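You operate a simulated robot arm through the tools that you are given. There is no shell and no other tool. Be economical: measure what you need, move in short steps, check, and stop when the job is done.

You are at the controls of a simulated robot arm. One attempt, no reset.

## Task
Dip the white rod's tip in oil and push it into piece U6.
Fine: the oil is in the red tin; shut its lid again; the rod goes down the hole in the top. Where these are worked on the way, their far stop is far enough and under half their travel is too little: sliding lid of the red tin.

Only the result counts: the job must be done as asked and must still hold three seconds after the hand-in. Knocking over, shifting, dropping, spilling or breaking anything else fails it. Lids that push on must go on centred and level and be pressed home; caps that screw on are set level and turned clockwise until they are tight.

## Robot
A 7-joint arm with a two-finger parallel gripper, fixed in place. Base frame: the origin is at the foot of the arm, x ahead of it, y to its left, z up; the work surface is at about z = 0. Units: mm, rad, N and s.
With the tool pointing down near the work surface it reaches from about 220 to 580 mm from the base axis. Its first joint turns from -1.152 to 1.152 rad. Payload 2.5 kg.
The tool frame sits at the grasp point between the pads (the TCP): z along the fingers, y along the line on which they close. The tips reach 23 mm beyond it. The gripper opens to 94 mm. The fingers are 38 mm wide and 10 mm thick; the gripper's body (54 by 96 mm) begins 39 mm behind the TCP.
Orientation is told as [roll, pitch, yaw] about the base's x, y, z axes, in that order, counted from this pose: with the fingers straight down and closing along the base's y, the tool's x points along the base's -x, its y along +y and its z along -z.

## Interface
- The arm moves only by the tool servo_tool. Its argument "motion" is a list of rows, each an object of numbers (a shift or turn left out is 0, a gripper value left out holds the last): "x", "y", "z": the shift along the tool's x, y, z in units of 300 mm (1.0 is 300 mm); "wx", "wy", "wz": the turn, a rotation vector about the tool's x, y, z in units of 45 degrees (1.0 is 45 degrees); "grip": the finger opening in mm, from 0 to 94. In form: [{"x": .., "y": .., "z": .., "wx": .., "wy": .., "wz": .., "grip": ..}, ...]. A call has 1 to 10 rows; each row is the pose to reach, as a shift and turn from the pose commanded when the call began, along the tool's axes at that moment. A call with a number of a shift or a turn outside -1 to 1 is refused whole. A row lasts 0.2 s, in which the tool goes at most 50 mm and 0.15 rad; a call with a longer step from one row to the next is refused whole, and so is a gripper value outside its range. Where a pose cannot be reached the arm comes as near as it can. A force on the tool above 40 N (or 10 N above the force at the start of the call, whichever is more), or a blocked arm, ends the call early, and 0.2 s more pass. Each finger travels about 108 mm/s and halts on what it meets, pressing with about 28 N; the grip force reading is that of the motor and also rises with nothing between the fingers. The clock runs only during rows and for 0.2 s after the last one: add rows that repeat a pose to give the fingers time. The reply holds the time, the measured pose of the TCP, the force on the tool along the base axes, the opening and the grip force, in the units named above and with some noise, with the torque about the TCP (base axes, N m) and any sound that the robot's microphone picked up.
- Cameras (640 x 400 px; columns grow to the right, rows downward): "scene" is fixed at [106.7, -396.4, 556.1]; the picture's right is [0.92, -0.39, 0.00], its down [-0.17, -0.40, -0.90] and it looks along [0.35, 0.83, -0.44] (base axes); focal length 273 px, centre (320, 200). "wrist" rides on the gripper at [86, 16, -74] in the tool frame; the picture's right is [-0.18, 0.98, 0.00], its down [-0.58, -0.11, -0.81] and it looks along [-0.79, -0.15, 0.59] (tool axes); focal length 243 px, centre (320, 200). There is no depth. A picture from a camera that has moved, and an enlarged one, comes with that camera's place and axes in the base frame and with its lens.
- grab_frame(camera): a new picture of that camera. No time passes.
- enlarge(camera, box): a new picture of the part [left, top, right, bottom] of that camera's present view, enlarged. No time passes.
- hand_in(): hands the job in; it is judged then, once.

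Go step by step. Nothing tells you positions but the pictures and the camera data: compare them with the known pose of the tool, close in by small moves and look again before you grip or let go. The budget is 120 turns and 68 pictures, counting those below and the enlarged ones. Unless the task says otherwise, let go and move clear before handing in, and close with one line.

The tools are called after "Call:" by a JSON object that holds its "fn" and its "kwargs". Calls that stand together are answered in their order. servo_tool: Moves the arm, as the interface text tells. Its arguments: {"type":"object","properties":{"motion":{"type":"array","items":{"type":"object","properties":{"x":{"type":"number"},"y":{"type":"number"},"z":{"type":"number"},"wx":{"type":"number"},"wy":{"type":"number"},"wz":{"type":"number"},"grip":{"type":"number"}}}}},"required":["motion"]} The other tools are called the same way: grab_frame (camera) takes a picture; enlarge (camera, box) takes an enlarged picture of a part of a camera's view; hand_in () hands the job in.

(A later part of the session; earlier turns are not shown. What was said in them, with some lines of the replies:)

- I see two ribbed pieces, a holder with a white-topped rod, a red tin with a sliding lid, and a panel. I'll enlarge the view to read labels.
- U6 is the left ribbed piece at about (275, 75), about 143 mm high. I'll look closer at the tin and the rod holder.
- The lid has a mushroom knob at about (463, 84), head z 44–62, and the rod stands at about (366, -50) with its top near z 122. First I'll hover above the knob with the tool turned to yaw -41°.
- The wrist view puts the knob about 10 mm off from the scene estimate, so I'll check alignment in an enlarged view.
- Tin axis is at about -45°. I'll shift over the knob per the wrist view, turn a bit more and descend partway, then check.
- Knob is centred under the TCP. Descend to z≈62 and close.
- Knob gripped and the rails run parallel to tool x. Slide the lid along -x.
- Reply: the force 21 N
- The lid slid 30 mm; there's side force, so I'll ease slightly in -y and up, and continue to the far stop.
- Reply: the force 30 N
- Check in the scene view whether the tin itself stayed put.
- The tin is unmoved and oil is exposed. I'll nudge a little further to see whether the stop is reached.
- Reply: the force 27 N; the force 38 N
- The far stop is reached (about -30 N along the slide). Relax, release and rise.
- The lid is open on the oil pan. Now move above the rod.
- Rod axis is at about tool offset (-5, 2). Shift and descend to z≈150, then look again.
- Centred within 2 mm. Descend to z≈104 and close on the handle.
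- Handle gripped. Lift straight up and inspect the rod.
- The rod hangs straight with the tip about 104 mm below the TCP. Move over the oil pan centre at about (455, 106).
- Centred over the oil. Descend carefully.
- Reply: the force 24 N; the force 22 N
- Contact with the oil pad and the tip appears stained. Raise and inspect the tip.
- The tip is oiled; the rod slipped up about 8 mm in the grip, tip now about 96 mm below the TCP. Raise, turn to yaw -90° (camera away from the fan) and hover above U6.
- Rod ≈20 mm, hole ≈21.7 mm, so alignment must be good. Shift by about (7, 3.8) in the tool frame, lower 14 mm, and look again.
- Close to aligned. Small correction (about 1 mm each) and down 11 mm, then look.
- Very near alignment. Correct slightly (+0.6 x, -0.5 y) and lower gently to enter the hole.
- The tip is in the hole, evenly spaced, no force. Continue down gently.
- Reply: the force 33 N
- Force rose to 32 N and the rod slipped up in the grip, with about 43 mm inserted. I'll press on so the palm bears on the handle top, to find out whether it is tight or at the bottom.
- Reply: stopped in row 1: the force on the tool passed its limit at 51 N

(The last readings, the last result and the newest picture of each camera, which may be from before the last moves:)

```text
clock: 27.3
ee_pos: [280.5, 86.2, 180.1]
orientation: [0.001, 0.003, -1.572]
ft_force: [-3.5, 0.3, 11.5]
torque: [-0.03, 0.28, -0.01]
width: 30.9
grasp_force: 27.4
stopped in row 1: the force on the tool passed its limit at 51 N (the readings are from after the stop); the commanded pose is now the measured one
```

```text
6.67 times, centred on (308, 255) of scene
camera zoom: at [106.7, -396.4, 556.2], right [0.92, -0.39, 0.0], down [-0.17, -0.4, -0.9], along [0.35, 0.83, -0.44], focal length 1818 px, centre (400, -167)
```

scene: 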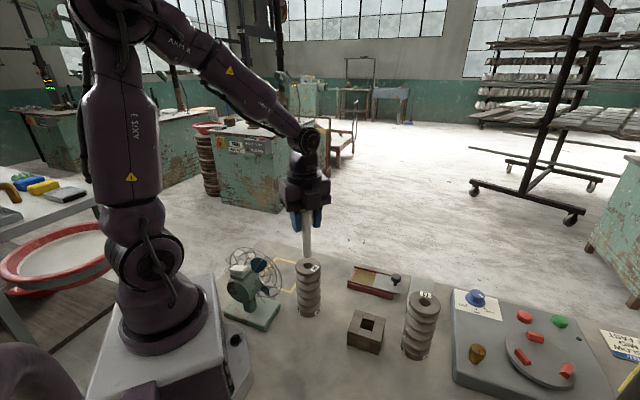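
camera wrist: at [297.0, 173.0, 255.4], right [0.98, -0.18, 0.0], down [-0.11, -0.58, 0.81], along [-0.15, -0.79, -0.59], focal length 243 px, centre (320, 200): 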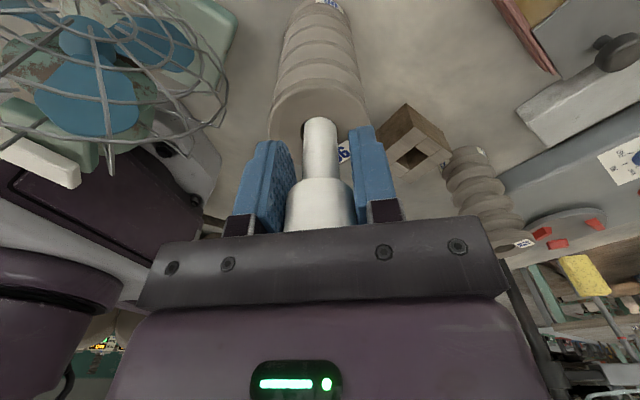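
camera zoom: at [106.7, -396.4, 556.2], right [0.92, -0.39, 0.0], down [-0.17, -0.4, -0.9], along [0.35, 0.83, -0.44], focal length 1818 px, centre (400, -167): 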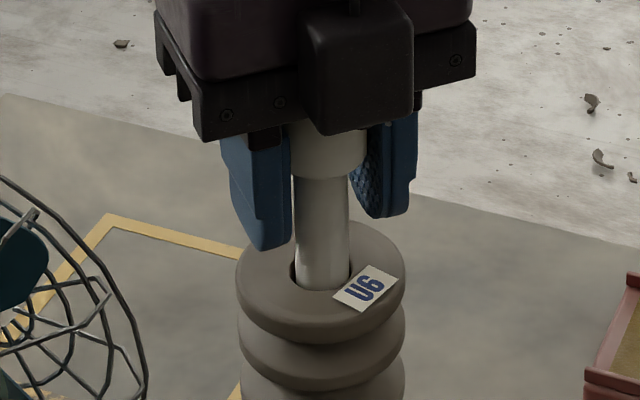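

No movement at 51 N. I'll release the grip to let the rod settle and look at it.

Call:
{"fn": "servo_tool", "kwargs": {"motion": [{"z": -0.005}, {"z": -0.005, "grip": 45}, {"z": -0.02, "grip": 60}, {"z": -0.02, "grip": 60}]}}

Call:
{"fn": "grab_frame", "kwargs": {"camera": "wrist"}}

Call:
{"fn": "enlarge", "kwargs": {"camera": "scene", "box": [265, 220, 345, 330]}}

```text
clock: 28.3
ee_pos: [282.0, 84.8, 185.9]
orientation: [0.004, 0.0, -1.572]
ft_force: [-0.7, -1.1, -0.6]
torque: [0.0, 0.02, 0.03]
width: 60.1
grasp_force: 0.0
```

```text
21 pictures are left
camera wrist: at [297.4, 172.8, 260.7], right [0.98, -0.19, 0.0], down [-0.11, -0.58, 0.81], along [-0.15, -0.79, -0.59], focal length 243 px, centre (320, 200)
```

wrist: 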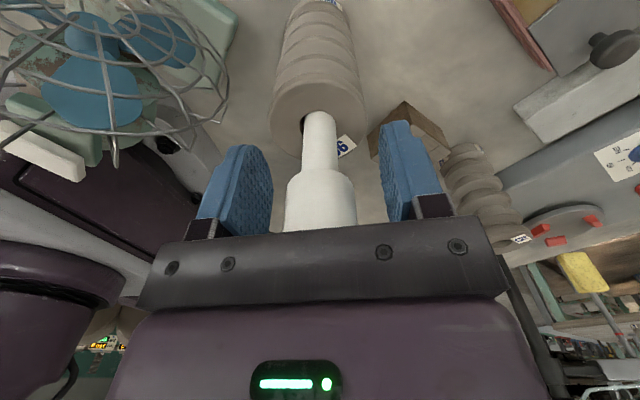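

```text
3.64 times, centred on (305, 275) of scene
camera zoom: at [106.7, -396.4, 556.1], right [0.92, -0.39, 0.0], down [-0.17, -0.4, -0.9], along [0.35, 0.83, -0.44], focal length 992 px, centre (374, -73)
```

zoom: 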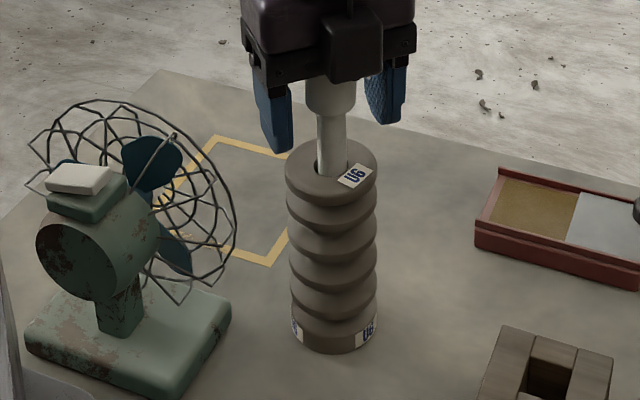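

Rod stands upright. Push down ungripped with the palm, to see if it travels further.

Call:
{"fn": "servo_tool", "kwargs": {"motion": [{"z": 0.01}, {"z": 0.015}, {"z": 0.02}, {"z": 0.025}, {"z": 0.03}, {"z": 0.035}, {"z": 0.04}]}}

```text
clock: 29.4
ee_pos: [283.8, 86.3, 181.2]
orientation: [0.012, 0.004, -1.571]
ft_force: [-3.3, -1.1, 14.5]
torque: [-0.1, 0.03, -0.01]
width: 60.0
grasp_force: 0.2
stopped in row 5: the force on the tool passed its limit at 45 N (the readings are from after the stop); the commanded pose is now the measured one
```

Call:
{"fn": "servo_tool", "kwargs": {"motion": [{"z": 0.002}, {"z": 0.004}, {"z": 0.005}, {"z": 0.006}, {"z": 0.006}, {"z": 0.006}, {"z": 0.006}, {"z": 0.006}]}}

Call:
{"fn": "enlarge", "kwargs": {"camera": "scene", "box": [270, 225, 346, 285]}}

```text
clock: 30.1
ee_pos: [285.5, 86.4, 181.1]
orientation: [0.016, 0.006, -1.573]
ft_force: [-3.4, -1.1, 14.9]
torque: [-0.12, 0.11, -0.01]
width: 60.0
grasp_force: 0.1
stopped in row 3: the force on the tool passed its limit at 42 N (the readings are from after the stop); the commanded pose is now the measured one
```

```text
6.67 times, centred on (308, 255) of scene
camera zoom: at [106.7, -396.4, 556.2], right [0.92, -0.39, 0.0], down [-0.17, -0.4, -0.9], along [0.35, 0.83, -0.44], focal length 1818 px, centre (400, -167)
```

zoom: 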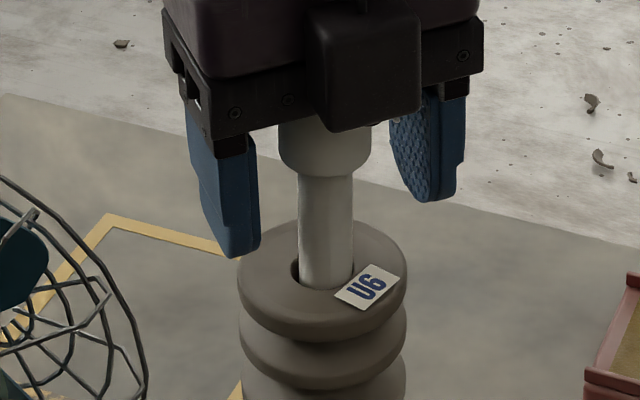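

The rod doesn't move further and the tool only drifts sideways, so I back off, level, re-centre and grip the handle higher for a well-aligned test push.

Call:
{"fn": "servo_tool", "kwargs": {"motion": [{"z": -0.015}, {"x": -0.0057, "y": -0.02, "z": -0.04, "wy": -0.02, "wx": -0.008}, {"x": -0.0057, "y": -0.02, "z": -0.063, "wy": -0.02, "wx": -0.008}, {"x": -0.0057, "y": -0.02, "z": -0.063, "wy": -0.02, "wx": -0.008}]}}

Call:
{"fn": "enlarge", "kwargs": {"camera": "wrist", "box": [230, 60, 430, 250]}}

```text
clock: 31.1
ee_pos: [278.0, 84.4, 197.0]
orientation: [0.021, -0.011, -1.572]
ft_force: [0.0, 0.0, -0.8]
torque: [0.01, 0.01, -0.01]
width: 60.0
grasp_force: 0.1
```

```text
2.11 times, centred on (330, 155) of wrist
camera zoom: at [292.3, 172.4, 271.7], right [0.98, -0.19, 0.02], down [-0.13, -0.57, 0.81], along [-0.14, -0.8, -0.59], focal length 511 px, centre (299, 295)
```

zoom: 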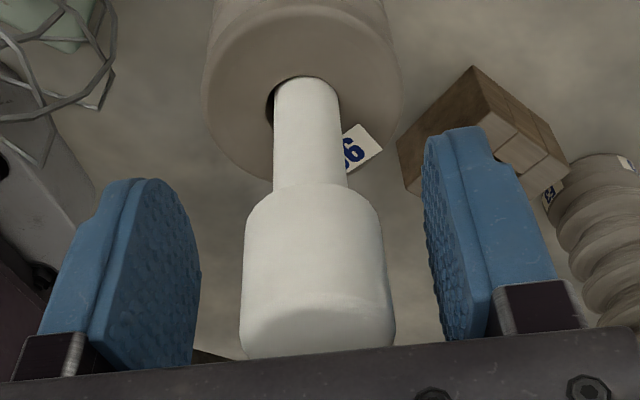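

Call:
{"fn": "servo_tool", "kwargs": {"motion": [{"y": 0.004, "wx": 0.027, "wy": 0.014}, {"y": 0.004, "wx": 0.027, "wy": 0.014, "grip": 30}, {"y": 0.004, "wx": 0.027, "wy": 0.014, "grip": 15}, {"y": 0.004, "wx": 0.027, "wy": 0.014, "grip": 15}]}}

Call:
{"fn": "servo_tool", "kwargs": {"motion": [{"z": -0.01}, {"z": -0.02}, {"z": -0.02}]}}

```text
clock: 32.1
ee_pos: [278.1, 85.2, 196.9]
orientation: [-0.002, 0.003, -1.572]
ft_force: [0.9, 1.0, 1.0]
torque: [0.02, -0.05, 0.07]
width: 31.1
grasp_force: 27.8
```

```text
clock: 32.9
ee_pos: [279.6, 83.4, 203.6]
orientation: [-0.001, 0.002, -1.574]
ft_force: [-0.6, -0.1, -0.6]
torque: [0.03, -0.02, 0.0]
width: 31.0
grasp_force: 28.1
```

It lifts freely. Now push down slowly, aligned.

Call:
{"fn": "servo_tool", "kwargs": {"motion": [{"z": 0.01}, {"z": 0.018}, {"z": 0.023}, {"z": 0.027}]}}

```text
clock: 33.9
ee_pos: [278.9, 84.8, 196.7]
orientation: [-0.002, 0.001, -1.572]
ft_force: [-6.4, 0.9, 17.0]
torque: [0.01, 0.53, -0.04]
width: 31.4
grasp_force: 27.9
```

While pressing there is a sideways reaction of -6.4 N at the tip, suggesting a funnel or step off to the +x side. I'll ease up, shift about 1 mm in -x and press again.

Call:
{"fn": "servo_tool", "kwargs": {"motion": [{"z": -0.006, "y": -0.002}, {"z": -0.004, "y": -0.004}, {"z": 0.003, "y": -0.004}, {"z": 0.006, "y": -0.004}]}}

```text
clock: 34.9
ee_pos: [277.9, 85.1, 196.2]
orientation: [0.001, 0.001, -1.573]
ft_force: [-3.6, -0.1, 23.9]
torque: [0.14, 0.49, -0.02]
width: 31.3
grasp_force: 27.6
```

Call:
{"fn": "servo_tool", "kwargs": {"motion": [{"z": -0.006, "y": -0.002}, {"z": -0.004, "y": -0.004}, {"z": 0.001, "y": -0.004}, {"z": 0.003, "y": -0.004}]}}

Call:
{"fn": "enlarge", "kwargs": {"camera": "wrist", "box": [260, 70, 380, 170]}}

```text
clock: 35.9
ee_pos: [276.5, 84.3, 194.3]
orientation: [0.0, -0.001, -1.573]
ft_force: [-4.2, -0.6, 25.0]
torque: [-0.04, 0.37, -0.03]
width: 31.0
grasp_force: 28.2
```

```text
4.00 times, centred on (320, 120) of wrist
camera zoom: at [294.3, 171.7, 269.4], right [0.98, -0.19, 0.0], down [-0.11, -0.58, 0.81], along [-0.15, -0.79, -0.59], focal length 970 px, centre (320, 520)
```

zoom: 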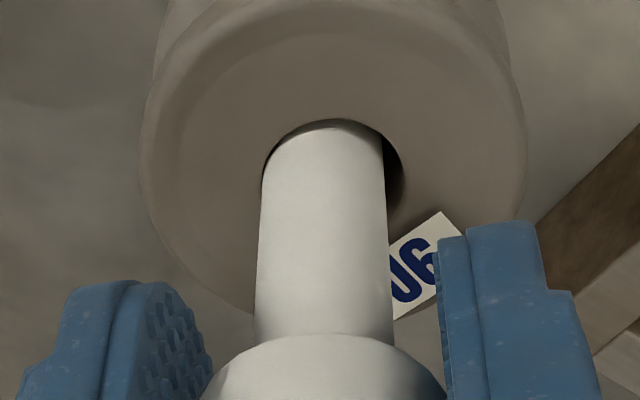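

The rod now sits to the -x and +y side of the hole. Re-centre (+1.2 x, -0.8 y) and press again.

Call:
{"fn": "servo_tool", "kwargs": {"motion": [{"z": -0.015}, {"z": -0.015, "x": -0.0027, "y": 0.004}, {"z": -0.005, "x": -0.0027, "y": 0.004}, {"z": 0.0, "x": -0.0027, "y": 0.004}, {"z": 0.003, "x": -0.0027, "y": 0.004}]}}

Call:
{"fn": "enlarge", "kwargs": {"camera": "wrist", "box": [260, 70, 380, 170]}}

Call:
{"fn": "enlarge", "kwargs": {"camera": "scene", "box": [285, 235, 333, 285]}}

```text
clock: 37.1
ee_pos: [277.7, 83.3, 193.0]
orientation: [-0.001, 0.002, -1.572]
ft_force: [-5.3, -0.4, 25.1]
torque: [-0.06, 0.43, 0.01]
width: 31.1
grasp_force: 28.1
```

```text
4.00 times, centred on (320, 120) of wrist
camera zoom: at [294.6, 171.2, 268.7], right [0.98, -0.19, 0.0], down [-0.11, -0.58, 0.81], along [-0.15, -0.79, -0.59], focal length 970 px, centre (320, 520)
```

zoom: 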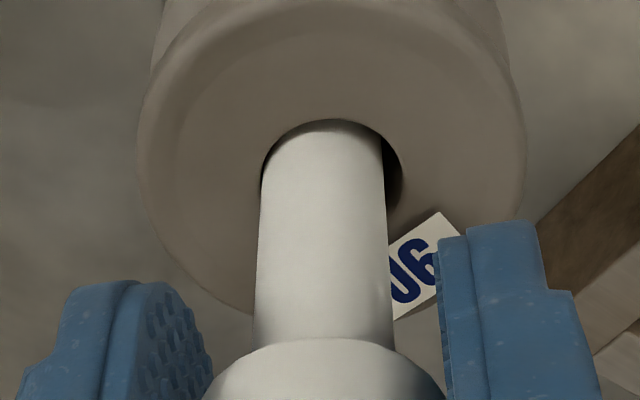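

```text
8.00 times, centred on (309, 260) of scene
camera zoom: at [106.6, -396.4, 556.2], right [0.92, -0.39, 0.0], down [-0.17, -0.4, -0.9], along [0.35, 0.83, -0.44], focal length 2182 px, centre (408, -280)
```

zoom: 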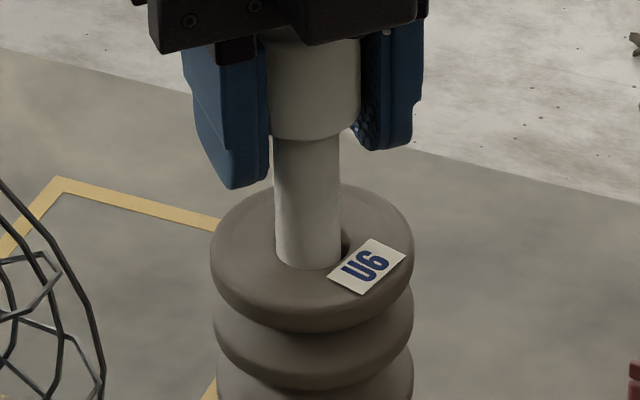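

No further travel; most signs point to the bore floor at about 40 mm. One cheap check: sweep a small circle under light pressure to see whether the tip drops into anything deeper.

Call:
{"fn": "servo_tool", "kwargs": {"motion": [{"z": -0.003, "y": 0.003}, {"z": -0.002, "x": 0.002, "y": 0.005}, {"z": -0.002, "x": 0.005, "y": 0.005}, {"z": -0.002, "x": 0.007, "y": 0.003}, {"z": -0.002, "x": 0.006, "y": 0.0}, {"z": -0.002, "x": 0.003, "y": 0.0}, {"z": -0.002, "x": 0.003, "y": 0.003}, {"z": 0.002, "x": 0.003, "y": 0.003}, {"z": 0.004, "x": 0.003, "y": 0.003}]}}

Call:
{"fn": "enlarge", "kwargs": {"camera": "scene", "box": [285, 235, 333, 285]}}

```text
clock: 39.1
ee_pos: [279.1, 85.3, 193.4]
orientation: [0.0, 0.004, -1.573]
ft_force: [-4.8, -2.1, 24.4]
torque: [-0.17, 0.47, 0.02]
width: 31.1
grasp_force: 28.5
```

```text
8.00 times, centred on (309, 260) of scene
camera zoom: at [106.6, -396.4, 556.2], right [0.92, -0.39, 0.0], down [-0.17, -0.4, -0.9], along [0.35, 0.83, -0.44], focal length 2182 px, centre (408, -280)
```

zoom: 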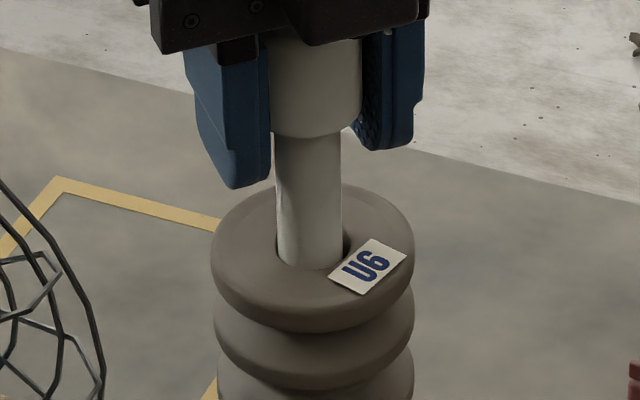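

Solid floor everywhere: the rod is fully down. Release and rise clear.

Call:
{"fn": "servo_tool", "kwargs": {"motion": [{"z": -0.004}, {"z": -0.004, "grip": 45}, {"z": -0.004, "grip": 70}, {"z": -0.004, "grip": 70}, {"z": -0.12}, {"z": -0.27}, {"z": -0.4}, {"z": -0.4}]}}

Call:
{"fn": "grab_frame", "kwargs": {"camera": "wrist"}}

Call:
{"fn": "enlarge", "kwargs": {"camera": "scene", "box": [265, 220, 345, 330]}}

```text
clock: 40.9
ee_pos: [279.3, 81.7, 310.5]
orientation: [-0.001, 0.0, -1.573]
ft_force: [0.2, 0.3, 1.2]
torque: [-0.05, -0.01, 0.02]
width: 70.2
grasp_force: 0.0
```

```text
13 pictures are left
camera wrist: at [295.2, 170.0, 384.4], right [0.98, -0.19, 0.0], down [-0.11, -0.58, 0.81], along [-0.15, -0.79, -0.59], focal length 243 px, centre (320, 200)
```

wrist: 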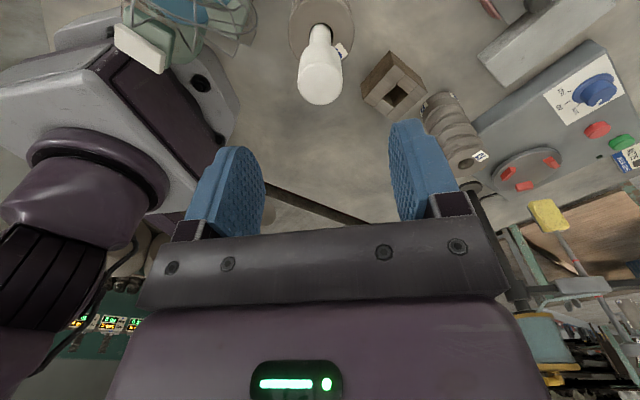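

```text
3.64 times, centred on (305, 275) of scene
camera zoom: at [106.7, -396.4, 556.1], right [0.92, -0.39, 0.0], down [-0.17, -0.4, -0.9], along [0.35, 0.83, -0.44], focal length 992 px, centre (374, -73)
```

zoom: 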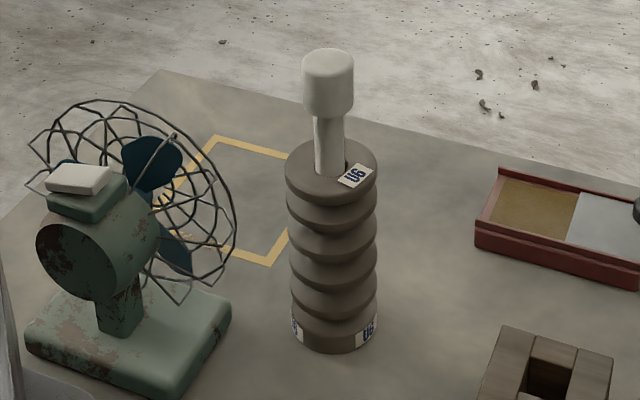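

The rod stands in U6. Now go back above the lid knob at about (515, 43) with yaw -45°.

Call:
{"fn": "servo_tool", "kwargs": {"motion": [{"x": -0.02, "y": 0.13, "wz": -0.17, "grip": 70}, {"x": -0.04, "y": 0.26, "wz": -0.34}, {"x": -0.07, "y": 0.39, "wz": -0.51}, {"x": -0.1, "y": 0.52, "wz": -0.68}, {"x": -0.12, "y": 0.65, "wz": -0.84, "z": 0.05}, {"x": -0.13, "y": 0.787, "wz": -1.0, "z": 0.12}, {"x": -0.13, "y": 0.787, "wz": -1.0, "z": 0.28}, {"x": -0.13, "y": 0.787, "wz": -1.0, "z": 0.43}, {"x": -0.13, "y": 0.787, "wz": -1.0, "z": 0.55}, {"x": -0.13, "y": 0.787, "wz": -1.0, "z": 0.55}]}}

Call:
{"fn": "grab_frame", "kwargs": {"camera": "wrist"}}

```text
clock: 43.1
ee_pos: [513.3, 45.0, 145.2]
orientation: [0.0, 0.002, -0.786]
ft_force: [0.1, 0.2, -1.0]
torque: [0.0, 0.02, 0.02]
width: 70.1
grasp_force: 0.1
```

```text
11 pictures are left
camera wrist: at [463.7, 118.1, 219.7], right [0.83, 0.56, 0.0], down [0.33, -0.49, 0.81], along [0.45, -0.67, -0.59], focal length 243 px, centre (320, 200)
```

wrist: 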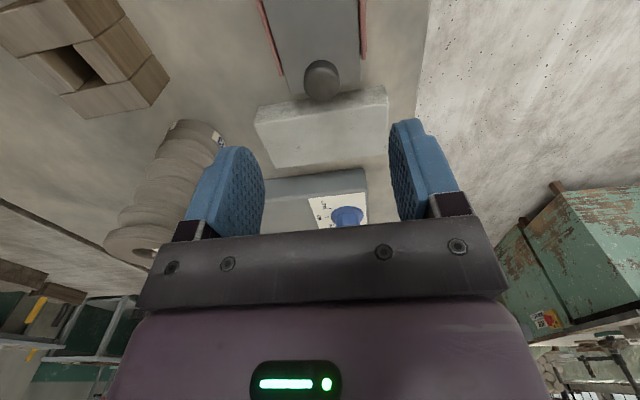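

Centred on the knob. Descend and grip.

Call:
{"fn": "servo_tool", "kwargs": {"motion": [{"x": 0.004, "y": 0.002, "z": 0.1}, {"x": 0.004, "y": 0.002, "z": 0.2}, {"x": 0.004, "y": 0.002, "z": 0.272}, {"x": 0.004, "y": 0.002, "z": 0.272}, {"x": 0.004, "y": 0.002, "z": 0.272, "grip": 30}, {"x": 0.004, "y": 0.002, "z": 0.272, "grip": 10}, {"x": 0.004, "y": 0.002, "z": 0.272, "grip": 10}]}}

Call:
{"fn": "servo_tool", "kwargs": {"motion": [{"x": 0.03}, {"x": 0.06}, {"x": 0.09}, {"x": 0.12}, {"x": 0.14}]}}

```text
clock: 44.7
ee_pos: [513.8, 44.2, 64.8]
orientation: [-0.003, 0.002, -0.788]
ft_force: [-3.0, -2.5, 0.0]
torque: [0.14, -0.16, -0.04]
width: 25.2
grasp_force: 44.8
```

```text
clock: 45.9
ee_pos: [483.1, 75.8, 65.1]
orientation: [0.0, 0.001, -0.79]
ft_force: [-7.3, -9.3, 4.5]
torque: [0.42, 0.33, 0.03]
width: 24.9
grasp_force: 44.7
```

Sliding back well; continue to the closed stop.

Call:
{"fn": "servo_tool", "kwargs": {"motion": [{"x": 0.02, "y": -0.004}, {"x": 0.04, "y": -0.004}, {"x": 0.06, "y": -0.004}, {"x": 0.075, "y": -0.004}, {"x": 0.085, "y": -0.004}, {"x": 0.09, "y": -0.004}, {"x": 0.095, "y": -0.004}]}}

Call:
{"fn": "grab_frame", "kwargs": {"camera": "wrist"}}

```text
clock: 47.5
ee_pos: [465.8, 92.0, 66.5]
orientation: [0.005, -0.009, -0.79]
ft_force: [29.9, -11.9, -18.7]
torque: [-0.45, -0.31, 0.03]
width: 24.9
grasp_force: 45.0
```

```text
10 pictures are left
camera wrist: at [415.6, 167.1, 140.0], right [0.83, 0.56, 0.01], down [0.32, -0.49, 0.81], along [0.46, -0.67, -0.59], focal length 243 px, centre (320, 200)
```

wrist: 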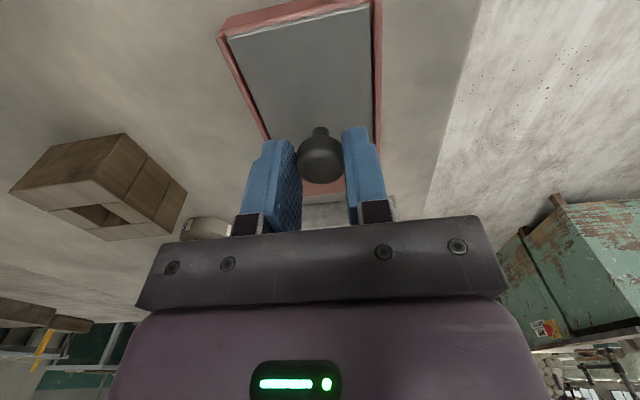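

The lid is at its closed stop (about 30 N), same view as at the start. Relax, release and rise.

Call:
{"fn": "servo_tool", "kwargs": {"motion": [{"x": -0.007, "z": 0.002}, {"x": -0.007, "z": 0.002, "grip": 45}, {"x": -0.007, "z": 0.002, "grip": 65}, {"x": -0.007, "z": -0.1, "grip": 65}, {"x": -0.007, "z": -0.25, "grip": 65}, {"x": -0.007, "z": -0.4}, {"x": -0.007, "z": -0.5}]}}

Call:
{"fn": "enlarge", "kwargs": {"camera": "scene", "box": [270, 230, 450, 370]}}

Call:
{"fn": "enlarge", "kwargs": {"camera": "scene", "box": [340, 255, 404, 300]}}

```text
clock: 49.1
ee_pos: [463.8, 96.2, 214.4]
orientation: [-0.002, 0.003, -0.786]
ft_force: [1.0, 1.1, 0.1]
torque: [0.0, 0.01, -0.02]
width: 64.9
grasp_force: 0.0
```

```text
2.86 times, centred on (360, 300) of scene
camera zoom: at [106.7, -396.4, 556.1], right [0.92, -0.39, 0.0], down [-0.17, -0.4, -0.9], along [0.35, 0.83, -0.44], focal length 779 px, centre (206, -86)
```

zoom: 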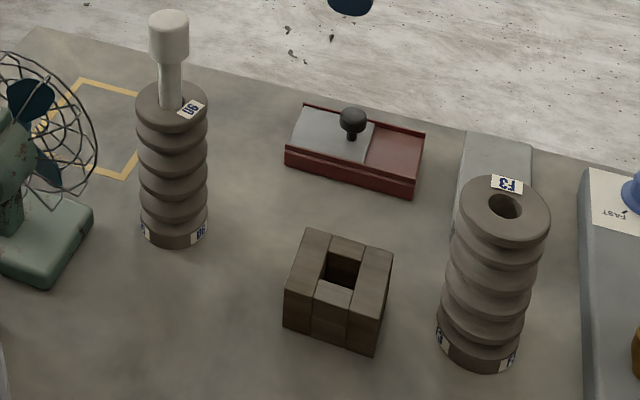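

```text
8.89 times, centred on (372, 278) of scene
camera zoom: at [106.7, -396.4, 556.1], right [0.92, -0.39, 0.0], down [-0.17, -0.4, -0.9], along [0.35, 0.83, -0.44], focal length 2424 px, centre (-142, -489)
```

zoom: 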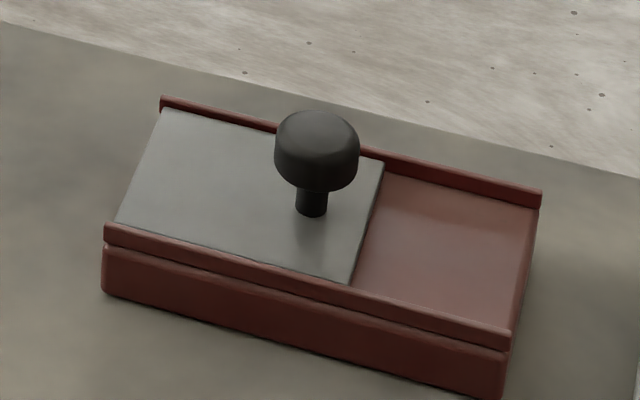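

The lid is back exactly as at the start, the rod stands in U6, nothing else has moved, and the arm is clear. Handing in.

Call:
{"fn": "hand_in", "kwargs": {}}

```text
The job is handed in.
```

I dipped the rod's tip in the red tin's oil, put it down the hole in the top of U6, and slid the lid shut. The rod went in about 40 mm and would not go deeper at 40–50 N. I took that to be the bottom of the hole, though I couldn't see it.
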